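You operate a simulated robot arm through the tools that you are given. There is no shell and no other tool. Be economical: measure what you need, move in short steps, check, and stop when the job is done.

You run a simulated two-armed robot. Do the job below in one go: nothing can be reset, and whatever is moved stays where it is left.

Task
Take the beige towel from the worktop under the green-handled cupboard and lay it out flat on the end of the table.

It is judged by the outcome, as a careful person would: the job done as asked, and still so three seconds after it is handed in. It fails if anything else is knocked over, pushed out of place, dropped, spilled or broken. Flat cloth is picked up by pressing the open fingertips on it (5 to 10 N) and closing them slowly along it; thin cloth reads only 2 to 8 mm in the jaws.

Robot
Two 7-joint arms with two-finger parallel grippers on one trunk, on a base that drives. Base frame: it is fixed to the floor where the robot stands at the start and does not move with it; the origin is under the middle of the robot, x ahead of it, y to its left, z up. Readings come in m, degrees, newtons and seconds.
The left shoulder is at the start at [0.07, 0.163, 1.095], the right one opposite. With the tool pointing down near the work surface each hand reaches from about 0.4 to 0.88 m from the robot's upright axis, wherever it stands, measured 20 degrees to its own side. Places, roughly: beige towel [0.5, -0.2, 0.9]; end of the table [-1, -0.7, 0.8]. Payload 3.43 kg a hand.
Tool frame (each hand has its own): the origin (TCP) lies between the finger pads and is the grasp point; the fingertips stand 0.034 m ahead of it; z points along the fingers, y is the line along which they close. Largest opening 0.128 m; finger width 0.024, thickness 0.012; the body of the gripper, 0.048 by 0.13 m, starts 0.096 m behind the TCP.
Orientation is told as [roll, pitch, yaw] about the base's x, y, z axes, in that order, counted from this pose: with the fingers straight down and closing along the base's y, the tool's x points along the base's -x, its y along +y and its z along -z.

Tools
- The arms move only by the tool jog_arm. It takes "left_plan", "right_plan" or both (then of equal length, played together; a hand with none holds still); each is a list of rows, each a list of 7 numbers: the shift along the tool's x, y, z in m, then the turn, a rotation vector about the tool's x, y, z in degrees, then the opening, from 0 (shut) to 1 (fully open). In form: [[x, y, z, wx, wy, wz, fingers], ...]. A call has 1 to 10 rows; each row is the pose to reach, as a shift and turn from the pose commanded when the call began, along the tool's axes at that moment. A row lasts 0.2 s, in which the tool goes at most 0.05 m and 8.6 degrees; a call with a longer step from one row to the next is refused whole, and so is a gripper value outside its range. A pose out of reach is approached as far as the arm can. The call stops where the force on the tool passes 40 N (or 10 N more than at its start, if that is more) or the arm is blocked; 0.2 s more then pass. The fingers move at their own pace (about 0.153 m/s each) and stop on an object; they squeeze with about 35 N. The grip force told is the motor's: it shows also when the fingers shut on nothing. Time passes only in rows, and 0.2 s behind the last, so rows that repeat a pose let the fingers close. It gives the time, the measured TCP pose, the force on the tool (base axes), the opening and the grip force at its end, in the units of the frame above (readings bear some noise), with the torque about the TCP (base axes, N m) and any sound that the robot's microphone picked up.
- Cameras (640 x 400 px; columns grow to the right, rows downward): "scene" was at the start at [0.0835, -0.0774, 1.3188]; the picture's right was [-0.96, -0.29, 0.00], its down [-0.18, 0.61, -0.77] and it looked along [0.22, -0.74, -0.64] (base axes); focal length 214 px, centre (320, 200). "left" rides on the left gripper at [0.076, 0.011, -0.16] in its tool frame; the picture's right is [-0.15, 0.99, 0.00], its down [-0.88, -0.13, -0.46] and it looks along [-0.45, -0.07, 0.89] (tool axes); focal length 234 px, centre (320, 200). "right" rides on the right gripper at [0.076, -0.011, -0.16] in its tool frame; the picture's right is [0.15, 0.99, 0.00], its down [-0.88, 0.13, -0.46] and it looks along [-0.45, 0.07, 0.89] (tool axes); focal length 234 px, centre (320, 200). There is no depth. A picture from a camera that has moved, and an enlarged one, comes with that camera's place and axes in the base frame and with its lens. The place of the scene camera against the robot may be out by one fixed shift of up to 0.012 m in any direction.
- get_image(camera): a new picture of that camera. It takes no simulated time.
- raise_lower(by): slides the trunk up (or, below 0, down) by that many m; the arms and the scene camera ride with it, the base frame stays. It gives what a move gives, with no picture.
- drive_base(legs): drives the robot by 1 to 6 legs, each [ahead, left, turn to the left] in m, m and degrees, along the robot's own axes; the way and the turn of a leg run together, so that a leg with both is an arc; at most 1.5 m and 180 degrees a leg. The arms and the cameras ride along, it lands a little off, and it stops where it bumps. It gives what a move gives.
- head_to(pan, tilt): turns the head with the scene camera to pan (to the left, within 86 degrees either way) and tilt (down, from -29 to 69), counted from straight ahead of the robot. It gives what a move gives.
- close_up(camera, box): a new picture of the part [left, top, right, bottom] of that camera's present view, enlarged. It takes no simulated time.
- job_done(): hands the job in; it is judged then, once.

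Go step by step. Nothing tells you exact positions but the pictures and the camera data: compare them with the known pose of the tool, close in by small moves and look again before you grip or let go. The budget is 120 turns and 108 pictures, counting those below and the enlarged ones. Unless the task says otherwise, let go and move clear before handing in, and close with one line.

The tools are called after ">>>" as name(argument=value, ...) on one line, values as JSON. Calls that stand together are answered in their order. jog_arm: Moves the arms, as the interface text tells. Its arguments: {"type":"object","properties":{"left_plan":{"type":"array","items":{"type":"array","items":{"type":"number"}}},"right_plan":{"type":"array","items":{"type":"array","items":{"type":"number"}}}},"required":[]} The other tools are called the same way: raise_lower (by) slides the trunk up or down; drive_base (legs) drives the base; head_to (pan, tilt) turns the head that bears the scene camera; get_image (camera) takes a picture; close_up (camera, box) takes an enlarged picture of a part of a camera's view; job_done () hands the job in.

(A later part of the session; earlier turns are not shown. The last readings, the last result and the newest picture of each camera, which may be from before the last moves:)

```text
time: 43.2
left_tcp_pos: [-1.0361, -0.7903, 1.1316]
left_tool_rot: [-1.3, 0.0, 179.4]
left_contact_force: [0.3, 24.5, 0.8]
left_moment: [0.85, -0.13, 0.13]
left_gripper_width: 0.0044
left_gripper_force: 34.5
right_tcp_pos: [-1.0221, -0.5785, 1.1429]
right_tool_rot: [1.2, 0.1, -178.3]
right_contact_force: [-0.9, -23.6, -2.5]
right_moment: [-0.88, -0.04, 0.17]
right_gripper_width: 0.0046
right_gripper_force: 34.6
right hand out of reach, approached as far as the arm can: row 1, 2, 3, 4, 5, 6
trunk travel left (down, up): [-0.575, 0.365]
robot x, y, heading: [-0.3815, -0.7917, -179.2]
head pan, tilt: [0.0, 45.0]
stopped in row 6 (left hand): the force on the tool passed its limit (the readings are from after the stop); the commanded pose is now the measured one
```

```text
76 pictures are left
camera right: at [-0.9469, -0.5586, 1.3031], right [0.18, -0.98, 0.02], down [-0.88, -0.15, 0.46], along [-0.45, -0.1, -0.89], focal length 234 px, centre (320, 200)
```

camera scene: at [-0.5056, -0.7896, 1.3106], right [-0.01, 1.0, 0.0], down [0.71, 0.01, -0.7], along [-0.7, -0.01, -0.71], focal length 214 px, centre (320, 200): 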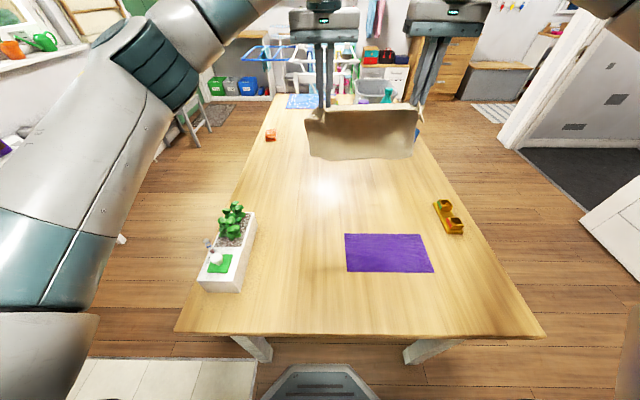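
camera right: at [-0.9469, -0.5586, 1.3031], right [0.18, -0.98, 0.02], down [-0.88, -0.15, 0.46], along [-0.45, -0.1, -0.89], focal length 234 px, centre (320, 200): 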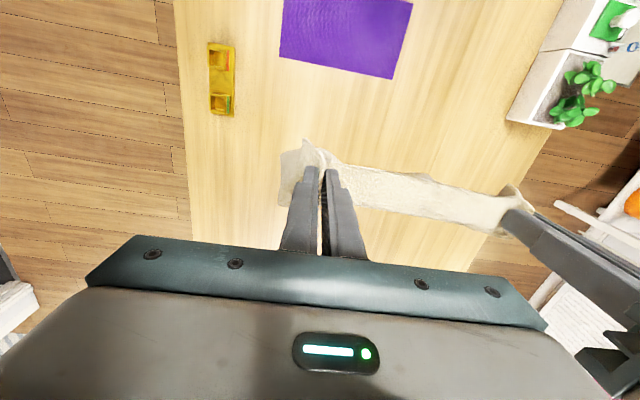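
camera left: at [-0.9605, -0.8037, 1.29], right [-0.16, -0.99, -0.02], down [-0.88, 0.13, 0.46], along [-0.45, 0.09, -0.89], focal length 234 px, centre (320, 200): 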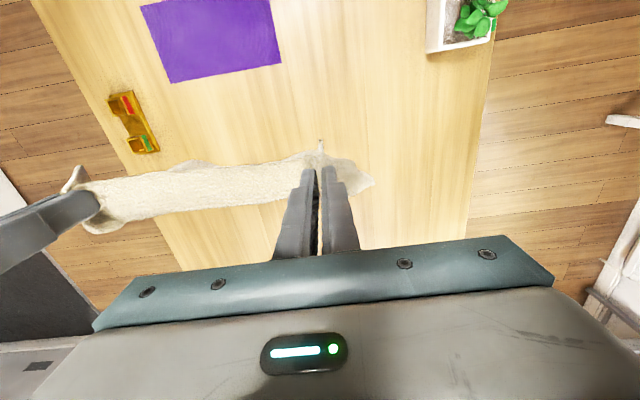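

The right arm again ran into a limit at this height, making the cloth taut. I'll relax with the left hand, then lower both arms straight down, where they have more room.

>>> jog_arm(left_plan=[[0, -0.007, 0, 0, 0, 0, 0], [0.0, -0.014, 0, 0, 0, 0, 0], [0.0, -0.014, 0, 0, 0, 0, 0]])

>>> jog_arm(left_plan=[[0, 0, 0.02, 0, 0, 0, 0], [0, 0, 0.04, 0, 0, 0, 0], [0, 0, 0.06, 0, 0, 0, 0], [0, 0, 0.08, 0, 0, 0, 0]], right_plan=[[0, 0, 0.022, 0, 0, 0, 0], [0, 0, 0.045, 0, 0, 0, 0], [0, 0, 0.07, 0, 0, 0, 0], [0, 0, 0.091, 0, 0, 0, 0]])

```text
time: 44.0
left_tcp_pos: [-1.0328, -0.7815, 1.1346]
left_tool_rot: [-0.8, -0.2, 179.9]
left_contact_force: [0.6, 8.6, 0.8]
left_moment: [0.33, -0.02, 0.05]
left_gripper_width: 0.0043
left_gripper_force: 34.8
right_tcp_pos: [-1.0183, -0.5756, 1.1459]
right_tool_rot: [0.9, 0.1, -178.7]
right_contact_force: [0.2, -9.2, -0.1]
right_moment: [-0.33, 0.01, 0.11]
right_gripper_width: 0.0041
right_gripper_force: 35.1
trunk travel left (down, up): [-0.575, 0.365]
robot x, y, heading: [-0.3788, -0.7911, -179.2]
head pan, tilt: [0.0, 45.0]
```

```text
time: 45.0
left_tcp_pos: [-1.0342, -0.7797, 1.0532]
left_tool_rot: [-0.9, -0.2, 179.7]
left_contact_force: [0.4, 2.7, -0.4]
left_moment: [0.11, -0.04, 0.04]
left_gripper_width: 0.004
left_gripper_force: 35.3
right_tcp_pos: [-1.0181, -0.5767, 1.0542]
right_tool_rot: [0.9, 0.0, -178.8]
right_contact_force: [-0.5, -2.6, -0.5]
right_moment: [-0.06, -0.02, 0.05]
right_gripper_width: 0.0042
right_gripper_force: 34.3
trunk travel left (down, up): [-0.575, 0.365]
robot x, y, heading: [-0.3803, -0.7919, -179.5]
head pan, tilt: [0.0, 45.0]
```

No more reach warnings. Continuing forward and down, evening out the right hand.

>>> jog_arm(left_plan=[[-0.01, 0, 0.02, 0, 0, 0, 0], [-0.025, 0, 0.04, 0, 0, 0, 0], [-0.045, 0, 0.06, 0, 0, 0, 0], [-0.065, 0, 0.06, 0, 0, 0, 0], [-0.085, 0, 0.06, 0, 0, 0, 0], [-0.105, 0, 0.06, 0, 0, 0, 0], [-0.11, 0, 0.06, 0, 0, 0, 0]], right_plan=[[-0.014, 0, 0.02, 0, 0, 0, 0], [-0.033, 0, 0.04, 0, 0, 0, 0], [-0.055, 0, 0.06, 0, 0, 0, 0], [-0.078, 0, 0.06, 0, 0, 0, 0], [-0.1, 0, 0.06, 0, 0, 0, 0], [-0.121, 0, 0.06, 0, 0, 0, 0], [-0.126, 0, 0.06, 0, 0, 0, 0]])

>>> get_image(camera="scene")

>>> get_image(camera="left")

```text
time: 46.4
left_tcp_pos: [-1.1216, -0.7663, 0.9953]
left_tool_rot: [-1.6, -0.2, 178.7]
left_contact_force: [2.6, 20.4, -0.3]
left_moment: [0.72, -0.13, 0.08]
left_gripper_width: 0.0042
left_gripper_force: 35.3
right_tcp_pos: [-1.0785, -0.5578, 0.9962]
right_tool_rot: [1.7, -0.5, -178.0]
right_contact_force: [-4.4, -20.7, -0.1]
right_moment: [-0.72, 0.15, 0.14]
right_gripper_width: 0.0043
right_gripper_force: 35.2
right hand out of reach, approached as far as the arm can: row 3, 4, 5, 6
trunk travel left (down, up): [-0.575, 0.365]
robot x, y, heading: [-0.3791, -0.7946, -179.3]
head pan, tilt: [0.0, 45.0]
stopped in row 6 (right hand): the force on the tool passed its limit (the readings are from after the stop); the commanded pose is now the measured one
```

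```text
75 pictures are left
camera scene: at [-0.501, -0.7898, 1.3111], right [-0.01, 1.0, 0.0], down [0.71, 0.01, -0.71], along [-0.71, -0.01, -0.71], focal length 214 px, centre (320, 200)
```

scene: 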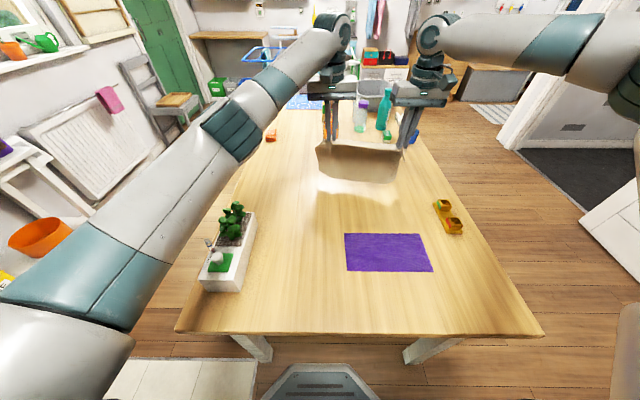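

```text
74 pictures are left
camera left: at [-1.0458, -0.783, 1.1536], right [-0.17, -0.99, -0.03], down [-0.88, 0.14, 0.46], along [-0.45, 0.1, -0.89], focal length 234 px, centre (320, 200)
```

left: 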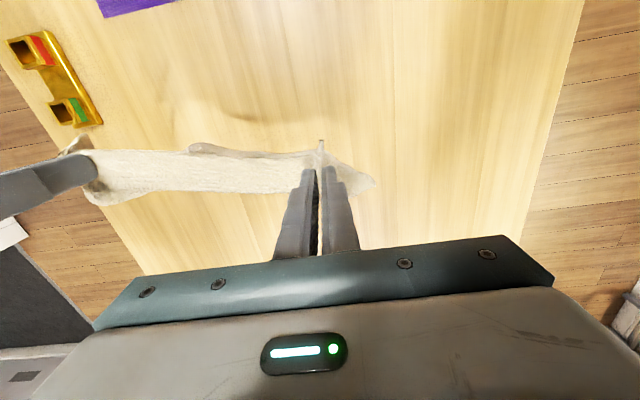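

The right hand stops at about 0.70 m reach. I'll bring the left hand back level with it, relax the cloth, and make up the distance with the base.

>>> jog_arm(left_plan=[[0.015, -0.004, 0, 0, 0, 0, 0], [0.03, -0.008, 0, 0, 0, 0, 0], [0.045, -0.012, 0, 0, 0, 0, 0], [0.051, -0.012, 0, 0, 0, 0, 0], [0.051, -0.012, 0, 0, 0, 0, 0]], right_plan=[[0, 0, 0, 0, 0, 0, 0], [0.0, 0, 0, 0, 0, 0, 0], [0.004, 0, 0, 0, 0, 0, 0], [0.008, 0, 0, 0, 0, 0, 0], [0.008, 0, 0, 0, 0, 0, 0]])

>>> drive_base(legs=[[0.08, 0.02, 0]])

>>> get_image(camera="scene")

>>> get_image(camera="right")

```text
time: 47.5
left_tcp_pos: [-1.0719, -0.7608, 0.9941]
left_tool_rot: [-1.5, -0.1, 179.3]
left_contact_force: [-0.5, 9.2, -0.3]
left_moment: [0.31, 0.02, 0.08]
left_gripper_width: 0.0041
left_gripper_force: 35.0
right_tcp_pos: [-1.0713, -0.5558, 0.9959]
right_tool_rot: [1.5, -0.2, -178.3]
right_contact_force: [0.5, -9.3, 0.0]
right_moment: [-0.31, -0.02, 0.1]
right_gripper_width: 0.0044
right_gripper_force: 34.8
trunk travel left (down, up): [-0.575, 0.365]
robot x, y, heading: [-0.3771, -0.7917, -179.3]
head pan, tilt: [0.0, 45.0]
```

```text
time: 48.6
left_tcp_pos: [-1.1514, -0.7809, 0.9951]
left_tool_rot: [-1.5, -0.1, 179.0]
left_contact_force: [-0.2, 8.3, 0.3]
left_moment: [0.25, -0.01, 0.08]
left_gripper_width: 0.004
left_gripper_force: 35.2
right_tcp_pos: [-1.1493, -0.5737, 0.9947]
right_tool_rot: [1.5, -0.3, -178.3]
right_contact_force: [0.7, -8.6, -0.8]
right_moment: [-0.3, -0.04, 0.11]
right_gripper_width: 0.0043
right_gripper_force: 35.5
trunk travel left (down, up): [-0.575, 0.365]
robot x, y, heading: [-0.4581, -0.817, -179.2]
head pan, tilt: [0.0, 45.0]
```

```text
73 pictures are left
camera scene: at [-0.5805, -0.8116, 1.3111], right [-0.01, 1.0, 0.0], down [0.71, 0.01, -0.71], along [-0.71, -0.01, -0.71], focal length 214 px, centre (320, 200)
```

scene: 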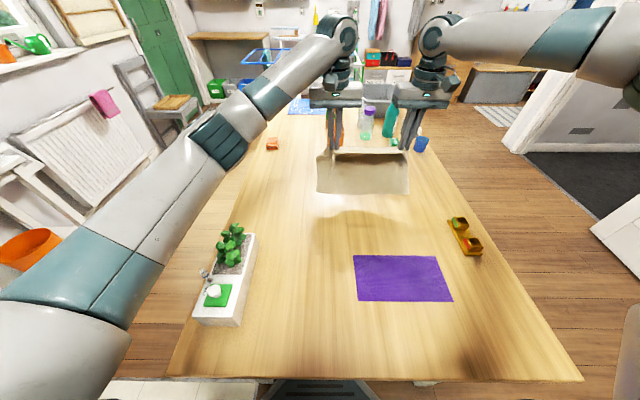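

```text
72 pictures are left
camera right: at [-1.0727, -0.5551, 1.1542], right [0.18, -0.98, 0.02], down [-0.87, -0.14, 0.46], along [-0.45, -0.1, -0.89], focal length 234 px, centre (320, 200)
```

right: 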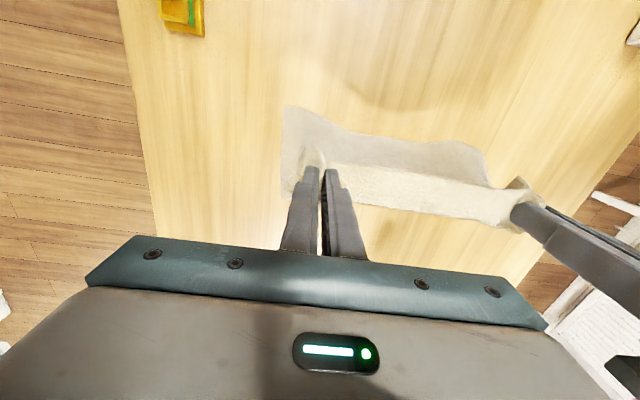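

Hands are at x −1.15 with the towel's free edge about 3 cm above the table. I'll relax the last tension and lower until it just touches.

>>> jog_arm(left_plan=[[0, -0.004, 0.01, 0, 0, 0, 0], [0, -0.007, 0.02, 0, 0, 0, 0], [0, -0.007, 0.03, 0, 0, 0, 0], [0, -0.007, 0.033, 0, 0, 0, 0]], right_plan=[[0, 0, 0.01, 0, 0, 0, 0], [0, 0, 0.02, 0, 0, 0, 0], [0, 0, 0.03, 0, 0, 0, 0], [0, 0, 0.033, 0, 0, 0, 0]])

>>> close_up(camera="scene", box=[240, 90, 480, 240])

```text
time: 49.6
left_tcp_pos: [-1.1515, -0.7725, 0.9617]
left_tool_rot: [-1.4, -0.2, 179.1]
left_contact_force: [0.8, 0.2, -0.4]
left_moment: [0.0, -0.02, 0.05]
left_gripper_width: 0.0039
left_gripper_force: 34.9
right_tcp_pos: [-1.149, -0.5758, 0.9632]
right_tool_rot: [1.6, -0.4, -178.3]
right_contact_force: [0.3, 0.3, -0.1]
right_moment: [0.05, 0.0, 0.05]
right_gripper_width: 0.0038
right_gripper_force: 34.9
trunk travel left (down, up): [-0.575, 0.365]
robot x, y, heading: [-0.4551, -0.8144, -179.4]
head pan, tilt: [0.0, 45.0]
```

```text
2.67 times, centred on (360, 165) of scene
camera zoom: at [-0.5796, -0.8114, 1.3112], right [-0.01, 1.0, 0.0], down [0.71, 0.01, -0.71], along [-0.71, -0.01, -0.71], focal length 572 px, centre (213, 293)
```

zoom: 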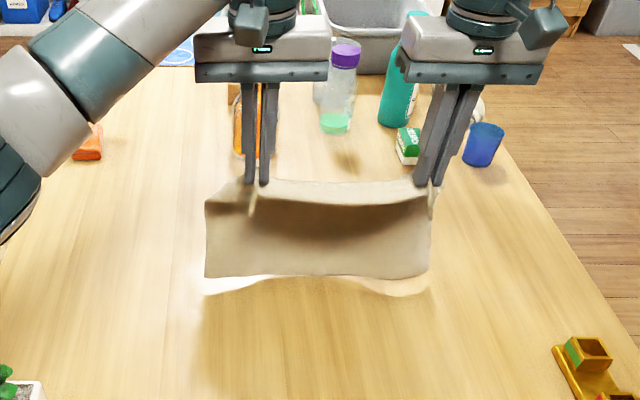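

The free edge is about at the table. Starting the lay-down arc: down and back toward me in small steps, then a check.

>>> jog_arm(left_plan=[[0, 0, 0.012, 0, 0, 0, 0], [0.003, 0, 0.024, 0, 0, 0, 0], [0.018, 0, 0.034, 0, 0, 0, 0], [0.034, 0, 0.043, 0, 0, 0, 0], [0.05, 0, 0.052, 0, 0, 0, 0], [0.065, 0, 0.06, 0, 0, 0, 0]], right_plan=[[0, 0, 0.012, 0, 0, 0, 0], [0.003, 0, 0.024, 0, 0, 0, 0], [0.018, 0, 0.034, 0, 0, 0, 0], [0.034, 0, 0.043, 0, 0, 0, 0], [0.05, 0, 0.052, 0, 0, 0, 0], [0.065, 0, 0.06, 0, 0, 0, 0]])

>>> close_up(camera="scene", box=[240, 90, 480, 240])

>>> get_image(camera="right")

```text
time: 51.0
left_tcp_pos: [-1.0855, -0.7723, 0.9027]
left_tool_rot: [-1.5, -0.2, 179.0]
left_contact_force: [0.4, 0.0, 0.1]
left_moment: [-0.06, 0.0, 0.04]
left_gripper_width: 0.0043
left_gripper_force: 35.2
right_tcp_pos: [-1.0842, -0.5755, 0.9017]
right_tool_rot: [1.6, -0.4, -178.4]
right_contact_force: [0.0, -0.6, -1.2]
right_moment: [0.02, 0.01, 0.05]
right_gripper_width: 0.0041
right_gripper_force: 34.8
trunk travel left (down, up): [-0.575, 0.365]
robot x, y, heading: [-0.4558, -0.8127, -179.5]
head pan, tilt: [0.0, 45.0]
```

```text
2.67 times, centred on (360, 165) of scene
camera zoom: at [-0.5791, -0.8116, 1.3113], right [-0.01, 1.0, 0.0], down [0.71, 0.01, -0.71], along [-0.71, -0.01, -0.71], focal length 572 px, centre (213, 293)
```

zoom: 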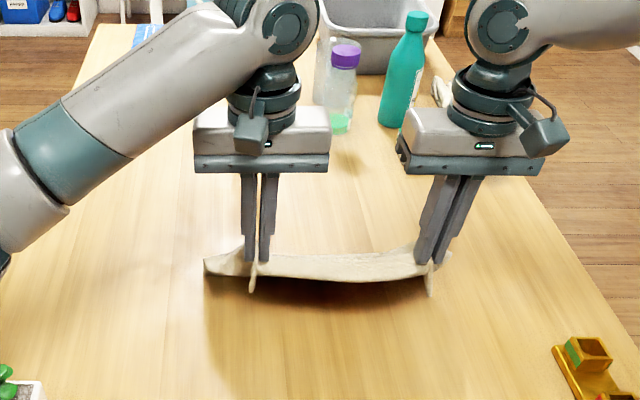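

```text
69 pictures are left
camera right: at [-1.0069, -0.5556, 1.0613], right [0.17, -0.98, 0.02], down [-0.87, -0.14, 0.47], along [-0.45, -0.1, -0.89], focal length 234 px, centre (320, 200)
```

right: 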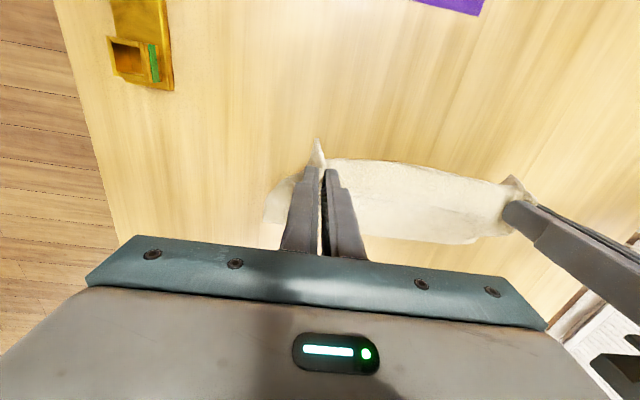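

The far edge is staying put as the hands come back. Continuing the arc down to nearly table height.

>>> jog_arm(left_plan=[[0.025, 0, 0.017, 0, 0, 0, 0], [0.045, 0, 0.034, 0, 0, 0, 0], [0.065, 0, 0.054, 0, 0, 0, 0], [0.085, 0, 0.077, 0, 0, 0, 0], [0.1, 0, 0.1, 0, 0, 0, 0], [0.11, 0, 0.11, 0, 0, 0, 0]], right_plan=[[0.025, 0, 0.017, 0, 0, 0, 0], [0.045, 0, 0.034, 0, 0, 0, 0], [0.065, 0, 0.054, 0, 0, 0, 0], [0.085, 0, 0.077, 0, 0, 0, 0], [0.1, 0, 0.1, 0, 0, 0, 0], [0.11, 0, 0.11, 0, 0, 0, 0]])

>>> get_image(camera="scene")

>>> get_image(camera="left")

>>> get_image(camera="right")

```text
time: 52.6
left_tcp_pos: [-0.9982, -0.772, 0.8325]
left_tool_rot: [-1.7, -5.4, 179.1]
left_contact_force: [0.7, 2.4, -0.5]
left_moment: [0.12, -0.03, 0.01]
left_gripper_width: 0.0041
left_gripper_force: 34.8
right_tcp_pos: [-0.973, -0.5759, 0.7906]
right_tool_rot: [1.5, -0.6, -178.3]
right_contact_force: [-1.0, -2.7, 0.7]
right_moment: [0.03, 0.0, 0.04]
right_gripper_width: 0.0042
right_gripper_force: 34.8
trunk travel left (down, up): [-0.575, 0.365]
robot x, y, heading: [-0.4567, -0.8172, -179.3]
head pan, tilt: [0.0, 45.0]
stopped in row 6 (left hand): the arm was blocked; the commanded pose is now the measured one
```

```text
68 pictures are left
camera scene: at [-0.5743, -0.8115, 1.3102], right [-0.01, 1.0, 0.0], down [0.7, 0.01, -0.71], along [-0.71, -0.01, -0.7], focal length 214 px, centre (320, 200)
```

scene: 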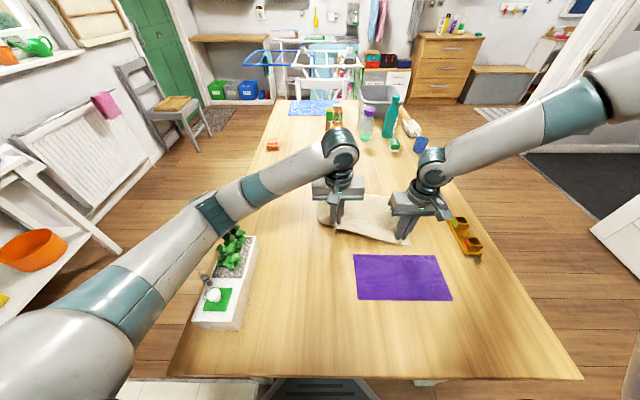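

```text
67 pictures are left
camera left: at [-0.9069, -0.7883, 0.9833], right [-0.16, -0.99, -0.01], down [-0.83, 0.13, 0.54], along [-0.53, 0.1, -0.84], focal length 234 px, centre (320, 200)
```

left: 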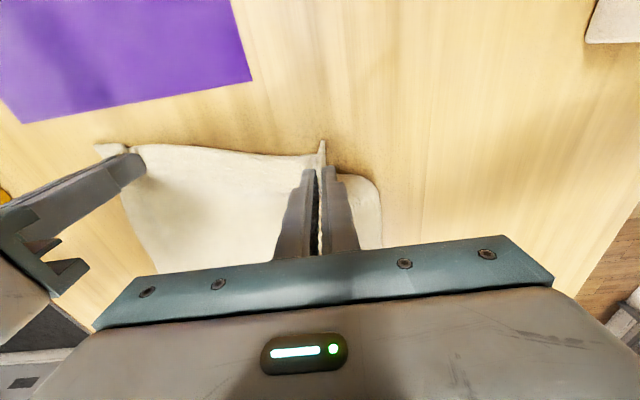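

```text
66 pictures are left
camera right: at [-0.8945, -0.5555, 0.9507], right [0.18, -0.98, 0.03], down [-0.87, -0.14, 0.47], along [-0.46, -0.11, -0.88], focal length 234 px, centre (320, 200)
```

right: 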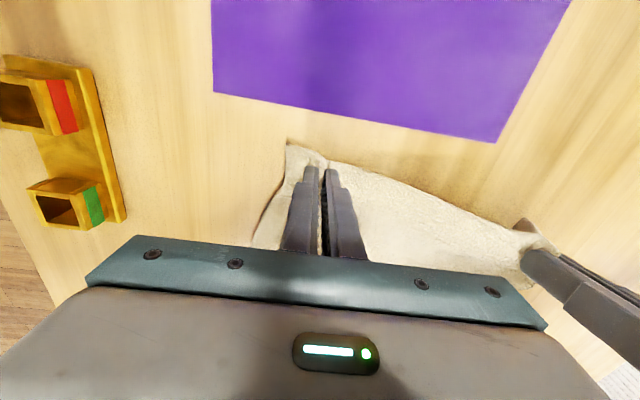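

The right hand is down at the table, but the left arm was blocked at z 0.83, likely a forearm or elbow near the planter or table. Let me look closely before moving.

>>> close_up(camera="scene", box=[60, 160, 380, 360])

>>> head_to(pan=50, tilt=50)

>>> get_image(camera="scene")

```text
2.00 times, centred on (220, 260) of scene
camera zoom: at [-0.5743, -0.8115, 1.3102], right [-0.01, 1.0, 0.0], down [0.7, 0.01, -0.71], along [-0.71, -0.01, -0.7], focal length 429 px, centre (520, 80)
```

zoom: 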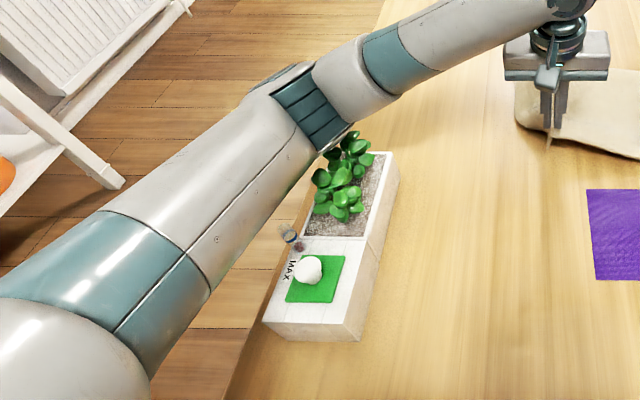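

```text
time: 53.8
left_tcp_pos: [-0.9973, -0.773, 0.831]
left_tool_rot: [-1.4, -4.9, 179.1]
left_contact_force: [0.2, 2.7, -1.4]
left_moment: [0.03, -0.05, 0.02]
left_gripper_width: 0.004
left_gripper_force: 35.2
right_tcp_pos: [-0.9732, -0.5751, 0.7939]
right_tool_rot: [1.5, -0.6, -178.4]
right_contact_force: [-0.2, -2.7, 0.9]
right_moment: [-0.03, 0.01, 0.04]
right_gripper_width: 0.0044
right_gripper_force: 35.6
trunk travel left (down, up): [-0.575, 0.365]
robot x, y, heading: [-0.4563, -0.8186, -179.2]
head pan, tilt: [50.0, 50.0]
```

```text
64 pictures are left
camera scene: at [-0.5437, -0.8708, 1.3048], right [-0.77, 0.64, 0.0], down [0.48, 0.59, -0.64], along [-0.41, -0.5, -0.76], focal length 214 px, centre (320, 200)
```

scene: 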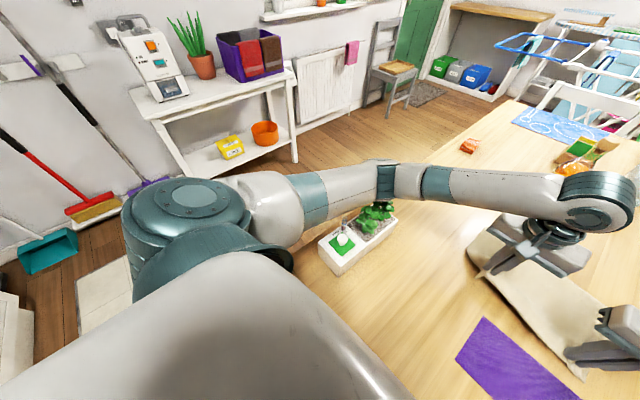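

The left forearm crosses low over the planter, which is likely what stopped it. Raising the trunk lifts the forearm clear; afterwards I'll lower only the hands, so the forearm comes in steeper.

>>> raise_lower(by=0.1)

>>> get_image(camera="scene")

```text
time: 55.1
left_tcp_pos: [-0.9978, -0.7715, 0.9245]
left_tool_rot: [-1.5, -4.2, 179.0]
left_contact_force: [0.1, 1.0, -0.2]
left_moment: [0.01, 0.0, 0.0]
left_gripper_width: 0.0041
left_gripper_force: 35.1
right_tcp_pos: [-0.9759, -0.5742, 0.8921]
right_tool_rot: [1.5, -0.4, -178.5]
right_contact_force: [-0.4, -1.8, -0.1]
right_moment: [0.0, 0.01, 0.05]
right_gripper_width: 0.0043
right_gripper_force: 35.2
trunk travel left (down, up): [-0.675, 0.265]
robot x, y, heading: [-0.4577, -0.8145, -179.2]
head pan, tilt: [50.0, 50.0]
```

```text
63 pictures are left
camera scene: at [-0.5491, -0.8704, 1.4041], right [-0.77, 0.64, 0.0], down [0.49, 0.59, -0.64], along [-0.41, -0.5, -0.77], focal length 214 px, centre (320, 200)
```

scene: 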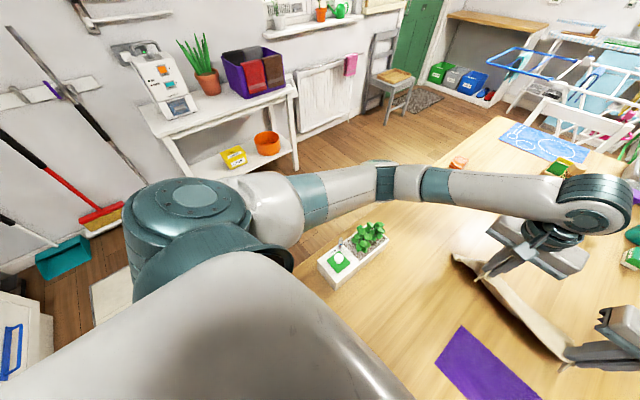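

The planter is untouched and the arm is clear. Straightening the left hand level with the right, then lowering both partway.

>>> jog_arm(left_plan=[[0.012, 0, 0.015, 0, 2, 0, 0], [0.024, 0, 0.03, 0, 4.2, 0, 0], [0.026, 0, 0.05, 0, 4.2, 0, 0], [0.028, 0, 0.07, 0, 4.2, 0, 0], [0.029, 0, 0.09, 0, 4.2, 0, 0], [0.03, 0, 0.105, 0, 4.2, 0, 0]], right_plan=[[0, 0, 0, 0, 0, 0, 0], [0, 0, 0, 0, 0, 0, 0], [0, 0, 0.02, 0, 0, 0, 0], [0, 0, 0.04, 0, 0, 0, 0], [0, 0, 0.06, 0, 0, 0, 0], [0, 0, 0.075, 0, 0, 0, 0]])

>>> get_image(camera="scene")

```text
time: 56.5
left_tcp_pos: [-0.975, -0.7684, 0.8169]
left_tool_rot: [-1.4, -0.1, 178.9]
left_contact_force: [-0.4, 1.0, -0.1]
left_moment: [0.03, -0.01, 0.04]
left_gripper_width: 0.004
left_gripper_force: 34.3
right_tcp_pos: [-0.9729, -0.5686, 0.8257]
right_tool_rot: [1.7, -0.3, -178.4]
right_contact_force: [0.4, -0.8, 0.2]
right_moment: [-0.02, 0.01, 0.04]
right_gripper_width: 0.0043
right_gripper_force: 34.9
right hand out of reach, approached as far as the arm can: row 6
trunk travel left (down, up): [-0.675, 0.265]
robot x, y, heading: [-0.454, -0.8149, -179.4]
head pan, tilt: [50.0, 50.0]
```

```text
62 pictures are left
camera scene: at [-0.5483, -0.8703, 1.4043], right [-0.77, 0.64, 0.0], down [0.49, 0.59, -0.64], along [-0.41, -0.5, -0.77], focal length 214 px, centre (320, 200)
```

scene: 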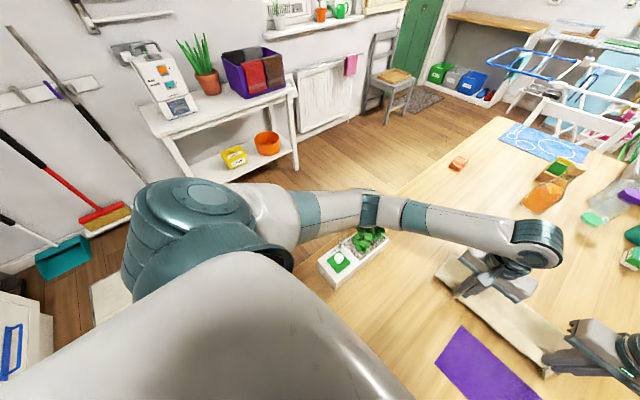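

The left is clear now, but the right arm is at its limit with the trunk this high. I'll drop the trunk 3 cm as a compromise and go on from there.

>>> jog_arm(left_plan=[[0, 0, -0.008, 0, 0, 0, 0], [0, 0, -0.01, 0, 0, 0, 0]])

>>> raise_lower(by=-0.03)

>>> get_image(camera="scene")

>>> get_image(camera="right")

```text
time: 57.1
left_tcp_pos: [-0.9743, -0.7708, 0.8281]
left_tool_rot: [-1.6, -0.1, 178.9]
left_contact_force: [0.0, 1.0, 0.9]
left_moment: [0.05, -0.03, 0.07]
left_gripper_width: 0.0042
left_gripper_force: 35.5
right_tcp_pos: [-0.9729, -0.569, 0.8254]
right_tool_rot: [1.6, -0.4, -178.4]
right_contact_force: [0.3, -1.5, -0.7]
right_moment: [0.01, 0.0, 0.07]
right_gripper_width: 0.0043
right_gripper_force: 35.0
trunk travel left (down, up): [-0.675, 0.265]
robot x, y, heading: [-0.4585, -0.8117, -179.2]
head pan, tilt: [50.0, 50.0]
```

```text
time: 57.9
left_tcp_pos: [-0.974, -0.7701, 0.8114]
left_tool_rot: [-1.3, -1.4, 179.0]
left_contact_force: [0.3, 1.6, 0.4]
left_moment: [0.07, -0.02, 0.07]
left_gripper_width: 0.0041
left_gripper_force: 34.8
right_tcp_pos: [-0.9682, -0.5694, 0.801]
right_tool_rot: [1.7, -1.0, -178.3]
right_contact_force: [0.3, -2.7, 0.9]
right_moment: [-0.07, -0.03, 0.05]
right_gripper_width: 0.0041
right_gripper_force: 34.9
trunk travel left (down, up): [-0.645, 0.295]
robot x, y, heading: [-0.456, -0.8154, -179.4]
head pan, tilt: [50.0, 50.0]
```

```text
61 pictures are left
camera scene: at [-0.5376, -0.8685, 1.3773], right [-0.77, 0.63, 0.01], down [0.48, 0.59, -0.65], along [-0.41, -0.5, -0.76], focal length 214 px, centre (320, 200)
```

scene: 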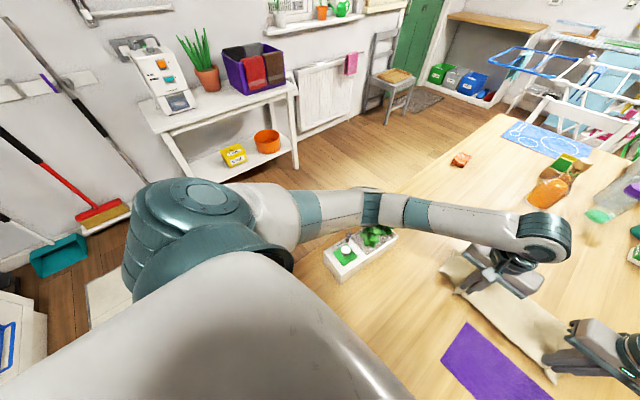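

```text
60 pictures are left
camera right: at [-0.8895, -0.5486, 0.9602], right [0.18, -0.98, 0.03], down [-0.87, -0.14, 0.47], along [-0.46, -0.11, -0.88], focal length 234 px, centre (320, 200)
```

right: 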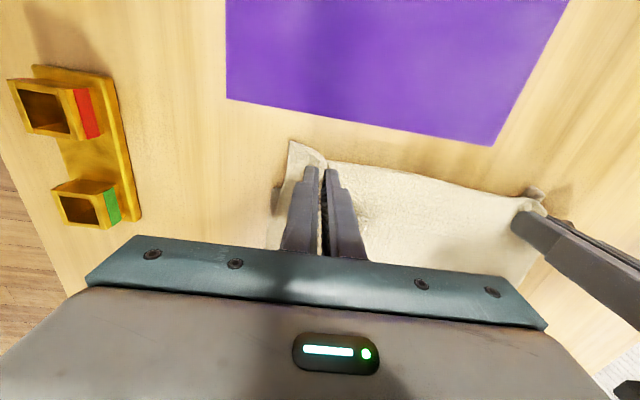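

Lowering the trunk made the whole body tilt a little, so the left forearm is resting on something (the plant or planter). Raising the trunk back at once; then I'll lay down and release the left hand first, and the right afterwards.

>>> raise_lower(by=0.04)

>>> get_image(camera="scene")

```text
time: 58.7
left_tcp_pos: [-0.9746, -0.77, 0.8369]
left_tool_rot: [-1.5, 0.1, 178.9]
left_contact_force: [-0.2, 0.9, 0.1]
left_moment: [0.08, 0.01, 0.0]
left_gripper_width: 0.004
left_gripper_force: 35.0
right_tcp_pos: [-0.975, -0.5697, 0.8349]
right_tool_rot: [1.5, -0.4, -178.4]
right_contact_force: [-0.1, -2.1, -1.4]
right_moment: [-0.01, -0.05, 0.02]
right_gripper_width: 0.0041
right_gripper_force: 35.1
trunk travel left (down, up): [-0.685, 0.255]
robot x, y, heading: [-0.4597, -0.8148, -179.6]
head pan, tilt: [50.0, 50.0]
```

```text
59 pictures are left
camera scene: at [-0.5491, -0.8707, 1.4137], right [-0.77, 0.64, 0.0], down [0.49, 0.59, -0.64], along [-0.41, -0.5, -0.77], focal length 214 px, centre (320, 200)
```

scene: 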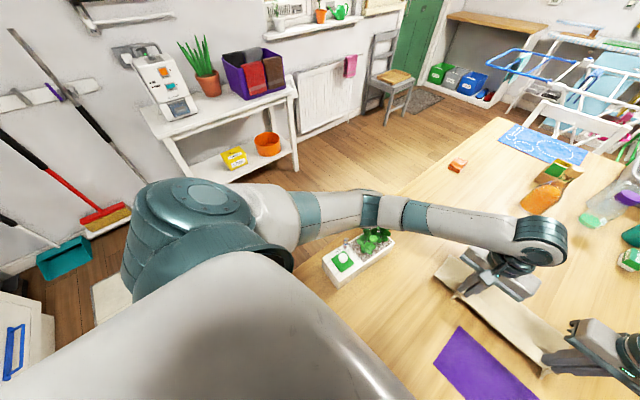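

The planter hasn't shifted. Plan: lift the left hand 6 cm (slightly inward to keep slack), then lower the trunk about 5 cm so the right hand reaches the table while the left forearm stays clear.

>>> jog_arm(left_plan=[[0, -0.003, -0.02, 0, 0, 0, 0], [0, -0.007, -0.04, 0, 0, 0, 0], [0, -0.013, -0.06, 0, 0, 0, 0], [0, -0.013, -0.06, 0, 0, 0, 0]])

>>> raise_lower(by=-0.04)

>>> get_image(camera="right")

```text
time: 59.7
left_tcp_pos: [-0.9746, -0.7576, 0.898]
left_tool_rot: [-1.5, -0.1, 179.0]
left_contact_force: [-1.0, 0.6, -0.3]
left_moment: [0.06, 0.0, 0.04]
left_gripper_width: 0.0045
left_gripper_force: 35.3
right_tcp_pos: [-0.9736, -0.5699, 0.836]
right_tool_rot: [1.5, -0.4, -178.4]
right_contact_force: [0.3, -0.8, 0.8]
right_moment: [0.04, -0.02, 0.02]
right_gripper_width: 0.0044
right_gripper_force: 34.5
trunk travel left (down, up): [-0.685, 0.255]
robot x, y, heading: [-0.4556, -0.8179, -179.1]
head pan, tilt: [50.0, 50.0]
```

```text
time: 60.5
left_tcp_pos: [-0.9743, -0.759, 0.8583]
left_tool_rot: [-1.5, -0.1, 179.0]
left_contact_force: [0.5, 1.8, -0.7]
left_moment: [0.04, 0.0, 0.05]
left_gripper_width: 0.0042
left_gripper_force: 34.9
right_tcp_pos: [-0.9725, -0.5693, 0.7955]
right_tool_rot: [1.5, -0.3, -178.4]
right_contact_force: [-0.4, -1.4, 1.2]
right_moment: [-0.01, 0.03, 0.05]
right_gripper_width: 0.0043
right_gripper_force: 34.7
trunk travel left (down, up): [-0.645, 0.295]
robot x, y, heading: [-0.4577, -0.814, -179.6]
head pan, tilt: [50.0, 50.0]
```

```text
58 pictures are left
camera right: at [-0.8961, -0.5494, 0.9549], right [0.17, -0.98, 0.03], down [-0.87, -0.14, 0.47], along [-0.45, -0.1, -0.88], focal length 234 px, centre (320, 200)
```

right: 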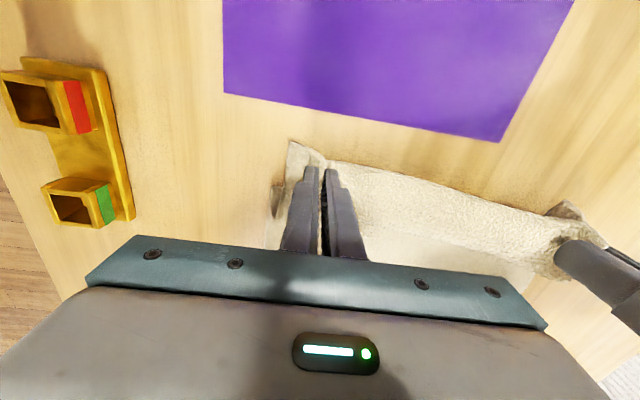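

No tilt now, and the right hand is just above the table. Lowering the right gently to contact.

>>> jog_arm(right_plan=[[0, 0, 0.003, 0, 0, 0, 0], [0, 0, 0.006, 0, 0, 0, 0], [0, 0, 0.009, 0, 0, 0, 0], [0, 0, 0.009, 0, 0, 0, 0]])

```text
time: 61.5
left_tcp_pos: [-0.9743, -0.7595, 0.8581]
left_tool_rot: [-1.5, 0.0, 178.9]
left_contact_force: [-0.3, 3.3, -1.3]
left_moment: [0.11, 0.06, 0.11]
left_gripper_width: 0.0044
left_gripper_force: 35.1
right_tcp_pos: [-0.9724, -0.5671, 0.794]
right_tool_rot: [1.6, -0.4, -178.5]
right_contact_force: [-0.2, -3.3, 2.3]
right_moment: [-0.1, -0.02, 0.05]
right_gripper_width: 0.0043
right_gripper_force: 35.2
right hand out of reach, approached as far as the arm can: row 2, 3, 4
trunk travel left (down, up): [-0.645, 0.295]
robot x, y, heading: [-0.4587, -0.8185, -179.5]
head pan, tilt: [50.0, 50.0]
```

The right arm is at its own limit, so I'll use the trunk for the last centimetre.

>>> raise_lower(by=-0.01)

```text
time: 62.3
left_tcp_pos: [-0.974, -0.7592, 0.8492]
left_tool_rot: [-1.5, -0.1, 178.9]
left_contact_force: [0.0, 1.5, -1.2]
left_moment: [0.02, 0.01, 0.05]
left_gripper_width: 0.0042
left_gripper_force: 35.4
right_tcp_pos: [-0.9733, -0.5684, 0.7874]
right_tool_rot: [1.7, -0.8, -178.4]
right_contact_force: [5.2, -0.9, 17.5]
right_moment: [0.03, -0.19, 0.02]
right_gripper_width: 0.004
right_gripper_force: 34.8
trunk travel left (down, up): [-0.636, 0.304]
robot x, y, heading: [-0.456, -0.8157, -179.3]
head pan, tilt: [50.0, 50.0]
stopped: the force on the tool passed its limit (the readings are from after the stop); the commanded pose is now the measured one
```

Right fingertips are on the table (17 N, a bit firm). Easing up 2 mm and opening slowly to spread the pinched cloth.

>>> jog_arm(right_plan=[[0, 0, -0.002, 0, 0, 0, 0], [0, 0, -0.002, 0, 0, 0, 0.06], [0, 0, -0.002, 0, 0, 0, 0.12], [0, 0, -0.002, 0, 0, 0, 0.18], [0, 0, -0.002, 0, 0, 0, 0.24], [0, 0, -0.002, 0, 0, 0, 0.3], [0, 0, -0.002, 0, 0, 0, 0.36], [0, 0, -0.002, 0, 0, 0, 0.42], [0, 0, -0.002, 0, 0, 0, 0.42]])

>>> get_image(camera="right")

```text
time: 64.3
left_tcp_pos: [-0.9736, -0.7583, 0.8501]
left_tool_rot: [-1.5, -0.1, 178.9]
left_contact_force: [0.9, 0.6, -0.2]
left_moment: [0.01, 0.01, 0.03]
left_gripper_width: 0.0041
left_gripper_force: 34.8
right_tcp_pos: [-0.9728, -0.5682, 0.7882]
right_tool_rot: [1.6, -0.7, -178.4]
right_contact_force: [-0.2, -2.7, 6.9]
right_moment: [0.09, -0.01, 0.0]
right_gripper_width: 0.0517
right_gripper_force: 0.1
trunk travel left (down, up): [-0.636, 0.304]
robot x, y, heading: [-0.4544, -0.8154, -178.9]
head pan, tilt: [50.0, 50.0]
```

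```text
57 pictures are left
camera right: at [-0.8958, -0.5472, 0.9463], right [0.17, -0.98, 0.03], down [-0.87, -0.14, 0.47], along [-0.46, -0.1, -0.88], focal length 234 px, centre (320, 200)
```

right: 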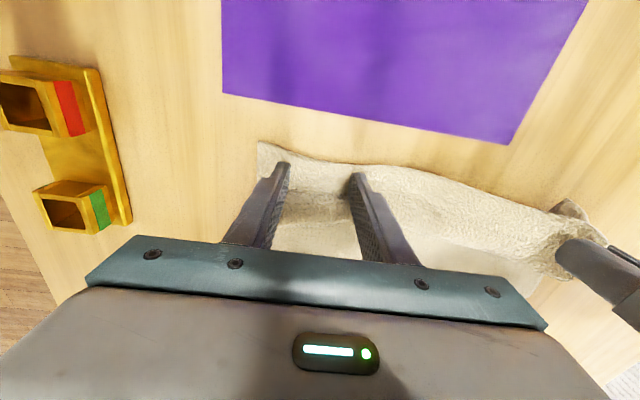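

The right corner opened out flat. Lifting the right hand straight up, then raising the trunk so the left can come down steeply.

>>> jog_arm(right_plan=[[0, 0, -0.02, 0, 0, 0, 0.42], [0, 0, -0.05, 0, 0, 0, 0.42], [0, 0, -0.09, 0, 0, 0, 0.42], [0, 0, -0.13, 0, 0, 0, 0.42], [0, 0, -0.15, 0, 0, 0, 0.42]])

>>> raise_lower(by=0.07)

>>> jog_arm(left_plan=[[0, 0.002, 0.02, 0, 0, 0, 0], [0, 0.004, 0.04, 0, 0, 0, 0], [0, 0.007, 0.06, 0, 0, 0, 0], [0, 0.008, 0.08, 0, 0, 0, 0]])

>>> get_image(camera="scene")

>>> get_image(camera="left")

```text
time: 65.5
left_tcp_pos: [-0.9732, -0.757, 0.8484]
left_tool_rot: [-1.6, -0.1, 178.8]
left_contact_force: [-0.6, 0.1, 0.6]
left_moment: [-0.04, -0.03, 0.02]
left_gripper_width: 0.0042
left_gripper_force: 34.6
right_tcp_pos: [-0.9713, -0.5634, 0.9367]
right_tool_rot: [1.7, -0.6, -178.4]
right_contact_force: [-0.4, 0.4, 0.1]
right_moment: [-0.01, -0.01, 0.04]
right_gripper_width: 0.0537
right_gripper_force: 0.2
trunk travel left (down, up): [-0.636, 0.304]
robot x, y, heading: [-0.4568, -0.8162, -179.4]
head pan, tilt: [50.0, 50.0]
```

```text
time: 66.6
left_tcp_pos: [-0.9751, -0.7586, 0.9174]
left_tool_rot: [-1.4, 0.0, 178.9]
left_contact_force: [-0.7, -0.2, -0.4]
left_moment: [-0.05, 0.02, 0.04]
left_gripper_width: 0.0041
left_gripper_force: 35.2
right_tcp_pos: [-0.9718, -0.5628, 1.0069]
right_tool_rot: [1.6, -0.6, -178.4]
right_contact_force: [0.6, 0.8, -0.1]
right_moment: [0.03, 0.01, 0.02]
right_gripper_width: 0.0538
right_gripper_force: 0.1
trunk travel left (down, up): [-0.706, 0.234]
robot x, y, heading: [-0.4569, -0.8181, -179.2]
head pan, tilt: [50.0, 50.0]
```

```text
time: 67.6
left_tcp_pos: [-0.9743, -0.7646, 0.8382]
left_tool_rot: [-1.5, -0.1, 178.9]
left_contact_force: [-0.2, 0.1, 0.5]
left_moment: [0.01, 0.0, 0.06]
left_gripper_width: 0.0042
left_gripper_force: 35.3
right_tcp_pos: [-0.9713, -0.5632, 1.0072]
right_tool_rot: [1.6, -0.6, -178.4]
right_contact_force: [-0.2, 0.5, 0.6]
right_moment: [-0.02, 0.0, 0.0]
right_gripper_width: 0.0538
right_gripper_force: 0.1
trunk travel left (down, up): [-0.706, 0.234]
robot x, y, heading: [-0.4593, -0.8117, -179.5]
head pan, tilt: [50.0, 50.0]
```

```text
56 pictures are left
camera scene: at [-0.5486, -0.8703, 1.435], right [-0.77, 0.64, 0.0], down [0.49, 0.59, -0.64], along [-0.41, -0.5, -0.77], focal length 214 px, centre (320, 200)
```

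scene: 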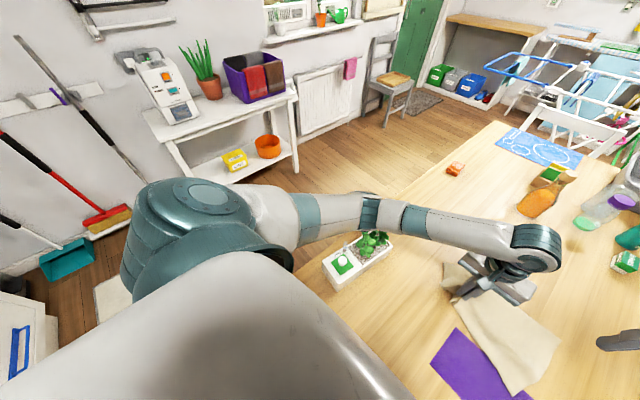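

```text
55 pictures are left
camera left: at [-0.8991, -0.78, 0.997], right [-0.17, -0.99, -0.02], down [-0.88, 0.14, 0.46], along [-0.45, 0.1, -0.89], focal length 234 px, centre (320, 200)
```

left: 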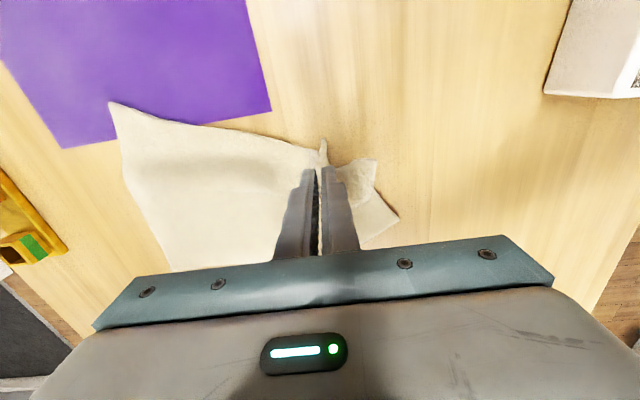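

The right near corner has crept onto the purple cloth's edge a bit; I'll assess once the left is down. Lowering the left to the table.

>>> jog_arm(left_plan=[[0, 0.002, 0.02, 0, 0, 0, 0], [0, 0.003, 0.035, 0, 0, 0, 0], [0, 0.003, 0.044, 0, 0, 0, 0], [0, 0.003, 0.049, 0, 0, 0, 0], [0, 0.003, 0.051, 0, 0, 0, 0]])

>>> get_image(camera="left")

```text
time: 68.8
left_tcp_pos: [-0.9788, -0.7678, 0.7956]
left_tool_rot: [-1.3, -1.0, 179.1]
left_contact_force: [0.6, 0.1, 1.2]
left_moment: [-0.03, 0.02, 0.06]
left_gripper_width: 0.0044
left_gripper_force: 34.6
right_tcp_pos: [-0.9702, -0.5624, 1.0109]
right_tool_rot: [1.7, -0.7, -178.4]
right_contact_force: [0.3, -0.2, -0.1]
right_moment: [-0.01, 0.0, -0.02]
right_gripper_width: 0.0538
right_gripper_force: 0.0
trunk travel left (down, up): [-0.706, 0.234]
robot x, y, heading: [-0.4576, -0.8175, -179.4]
head pan, tilt: [50.0, 50.0]
```

```text
54 pictures are left
camera left: at [-0.9007, -0.7832, 0.9532], right [-0.16, -0.99, -0.02], down [-0.87, 0.13, 0.47], along [-0.46, 0.1, -0.88], focal length 234 px, centre (320, 200)
```

left: 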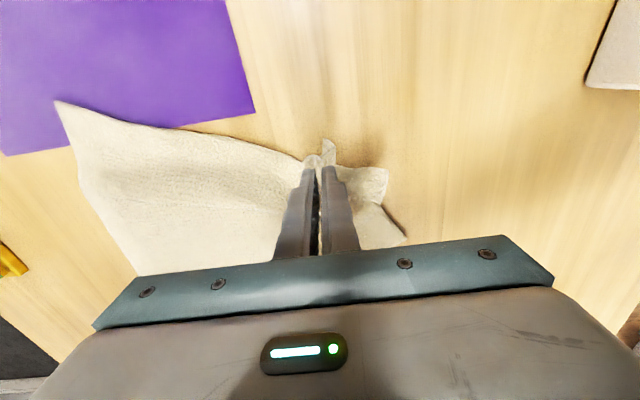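

The body tilts slightly again, so the left forearm is just touching. I'll ease up 8 mm and open the left there: the cloth is only about 1–2 cm above the table.

>>> jog_arm(left_plan=[[0, 0, -0.006, 0, 0, 0, 0], [0, 0, -0.008, 0, 0, 0, 0.0], [0, 0, -0.008, 0, 0, 0, 0.08], [0, 0, -0.008, 0, 0, 0, 0.16], [0, 0, -0.008, 0, 0, 0, 0.24], [0, 0, -0.008, 0, 0, 0, 0.32], [0, 0, -0.008, 0, 0, 0, 0.4], [0, 0, -0.008, 0, 0, 0, 0.47], [0, 0, -0.008, 0, 0, 0, 0.47]])

>>> get_image(camera="left")

>>> get_image(camera="right")

```text
time: 70.8
left_tcp_pos: [-0.9769, -0.7691, 0.8051]
left_tool_rot: [-1.4, -1.3, 178.9]
left_contact_force: [0.3, 0.9, -0.3]
left_moment: [-0.01, -0.02, -0.02]
left_gripper_width: 0.0602
left_gripper_force: 0.1
right_tcp_pos: [-0.9638, -0.5636, 1.012]
right_tool_rot: [1.6, -1.1, -178.5]
right_contact_force: [-0.6, -0.1, -0.6]
right_moment: [-0.05, 0.02, 0.01]
right_gripper_width: 0.0537
right_gripper_force: 0.1
trunk travel left (down, up): [-0.706, 0.234]
robot x, y, heading: [-0.4569, -0.8158, -179.3]
head pan, tilt: [50.0, 50.0]
```

```text
53 pictures are left
camera left: at [-0.8966, -0.7832, 0.9621], right [-0.16, -0.99, -0.02], down [-0.87, 0.13, 0.48], along [-0.47, 0.1, -0.88], focal length 234 px, centre (320, 200)
```

left: 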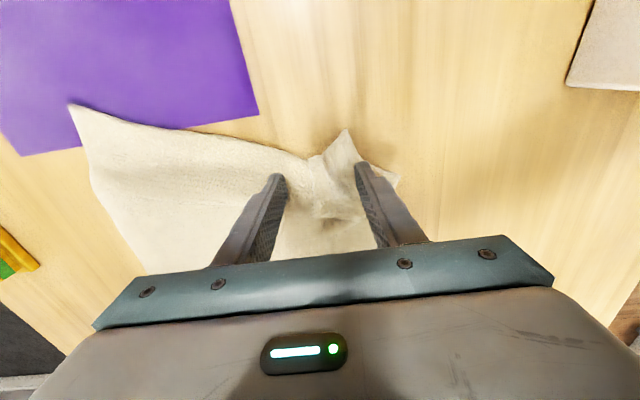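

```text
52 pictures are left
camera right: at [-0.887, -0.5433, 1.1692], right [0.17, -0.98, 0.03], down [-0.87, -0.14, 0.48], along [-0.46, -0.1, -0.88], focal length 234 px, centre (320, 200)
```

right: 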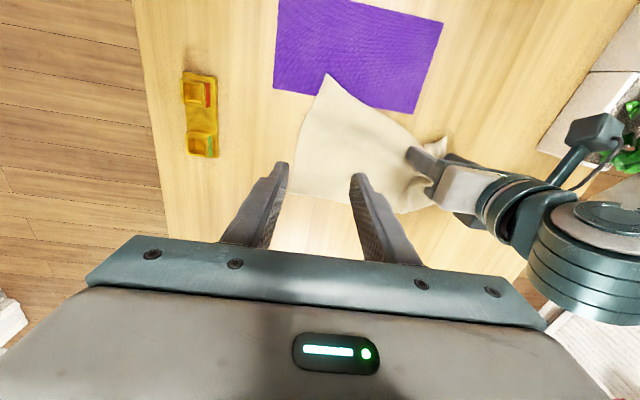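

The left is released, but the body is still slightly pitched. Lifting the left hand up and checking whether the tilt goes away.

>>> jog_arm(left_plan=[[0, 0, -0.03, 0, 0, 0, 0.47], [0, 0, -0.07, 0, 0, 0, 0.47], [0, 0, -0.11, 0, 0, 0, 0.47], [0, 0, -0.15, 0, 0, 0, 0.47], [0, 0, -0.19, 0, 0, 0, 0.47]])

>>> head_to(pan=20, tilt=60)

>>> get_image(camera="scene")

>>> get_image(camera="left")

```text
time: 72.0
left_tcp_pos: [-0.9736, -0.7702, 0.9855]
left_tool_rot: [-1.5, 0.0, 178.8]
left_contact_force: [-0.5, -0.3, 0.5]
left_moment: [0.0, 0.02, 0.0]
left_gripper_width: 0.06
left_gripper_force: 0.1
right_tcp_pos: [-0.9732, -0.5632, 1.0083]
right_tool_rot: [1.6, -0.8, -178.4]
right_contact_force: [0.1, -0.2, -0.1]
right_moment: [-0.01, 0.0, 0.01]
right_gripper_width: 0.0537
right_gripper_force: 0.2
trunk travel left (down, up): [-0.706, 0.234]
robot x, y, heading: [-0.4605, -0.8147, -179.5]
head pan, tilt: [50.0, 50.0]
```

```text
time: 72.9
left_tcp_pos: [-0.9754, -0.7712, 0.9849]
left_tool_rot: [-1.3, -0.3, 178.8]
left_contact_force: [-0.6, -1.3, 0.3]
left_moment: [-0.02, 0.01, 0.0]
left_gripper_width: 0.0603
left_gripper_force: 0.1
right_tcp_pos: [-0.9722, -0.5624, 1.0054]
right_tool_rot: [1.6, -0.7, -178.3]
right_contact_force: [-0.2, 0.4, -0.1]
right_moment: [-0.04, -0.01, 0.03]
right_gripper_width: 0.0536
right_gripper_force: 0.1
trunk travel left (down, up): [-0.706, 0.234]
robot x, y, heading: [-0.4529, -0.8138, -179.3]
head pan, tilt: [20.0, 60.0]
```

```text
51 pictures are left
camera scene: at [-0.5621, -0.8342, 1.4224], right [-0.35, 0.94, 0.0], down [0.81, 0.3, -0.5], along [-0.47, -0.18, -0.87], focal length 214 px, centre (320, 200)
```

scene: 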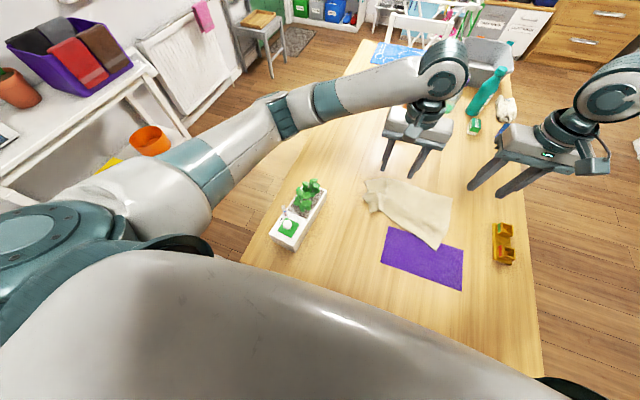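

```text
50 pictures are left
camera left: at [-0.8989, -0.7871, 1.143], right [-0.17, -0.99, -0.02], down [-0.88, 0.14, 0.46], along [-0.45, 0.1, -0.89], focal length 234 px, centre (320, 200)
```

left: 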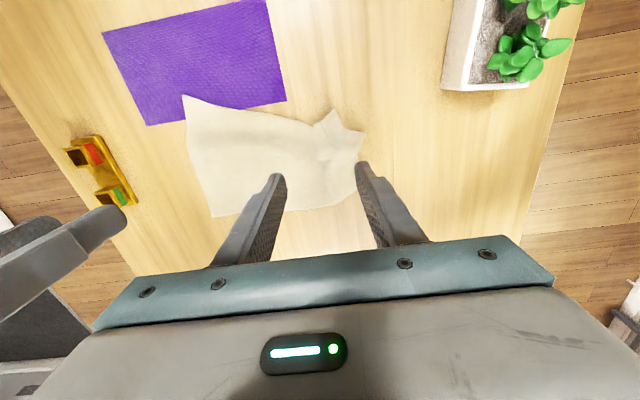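

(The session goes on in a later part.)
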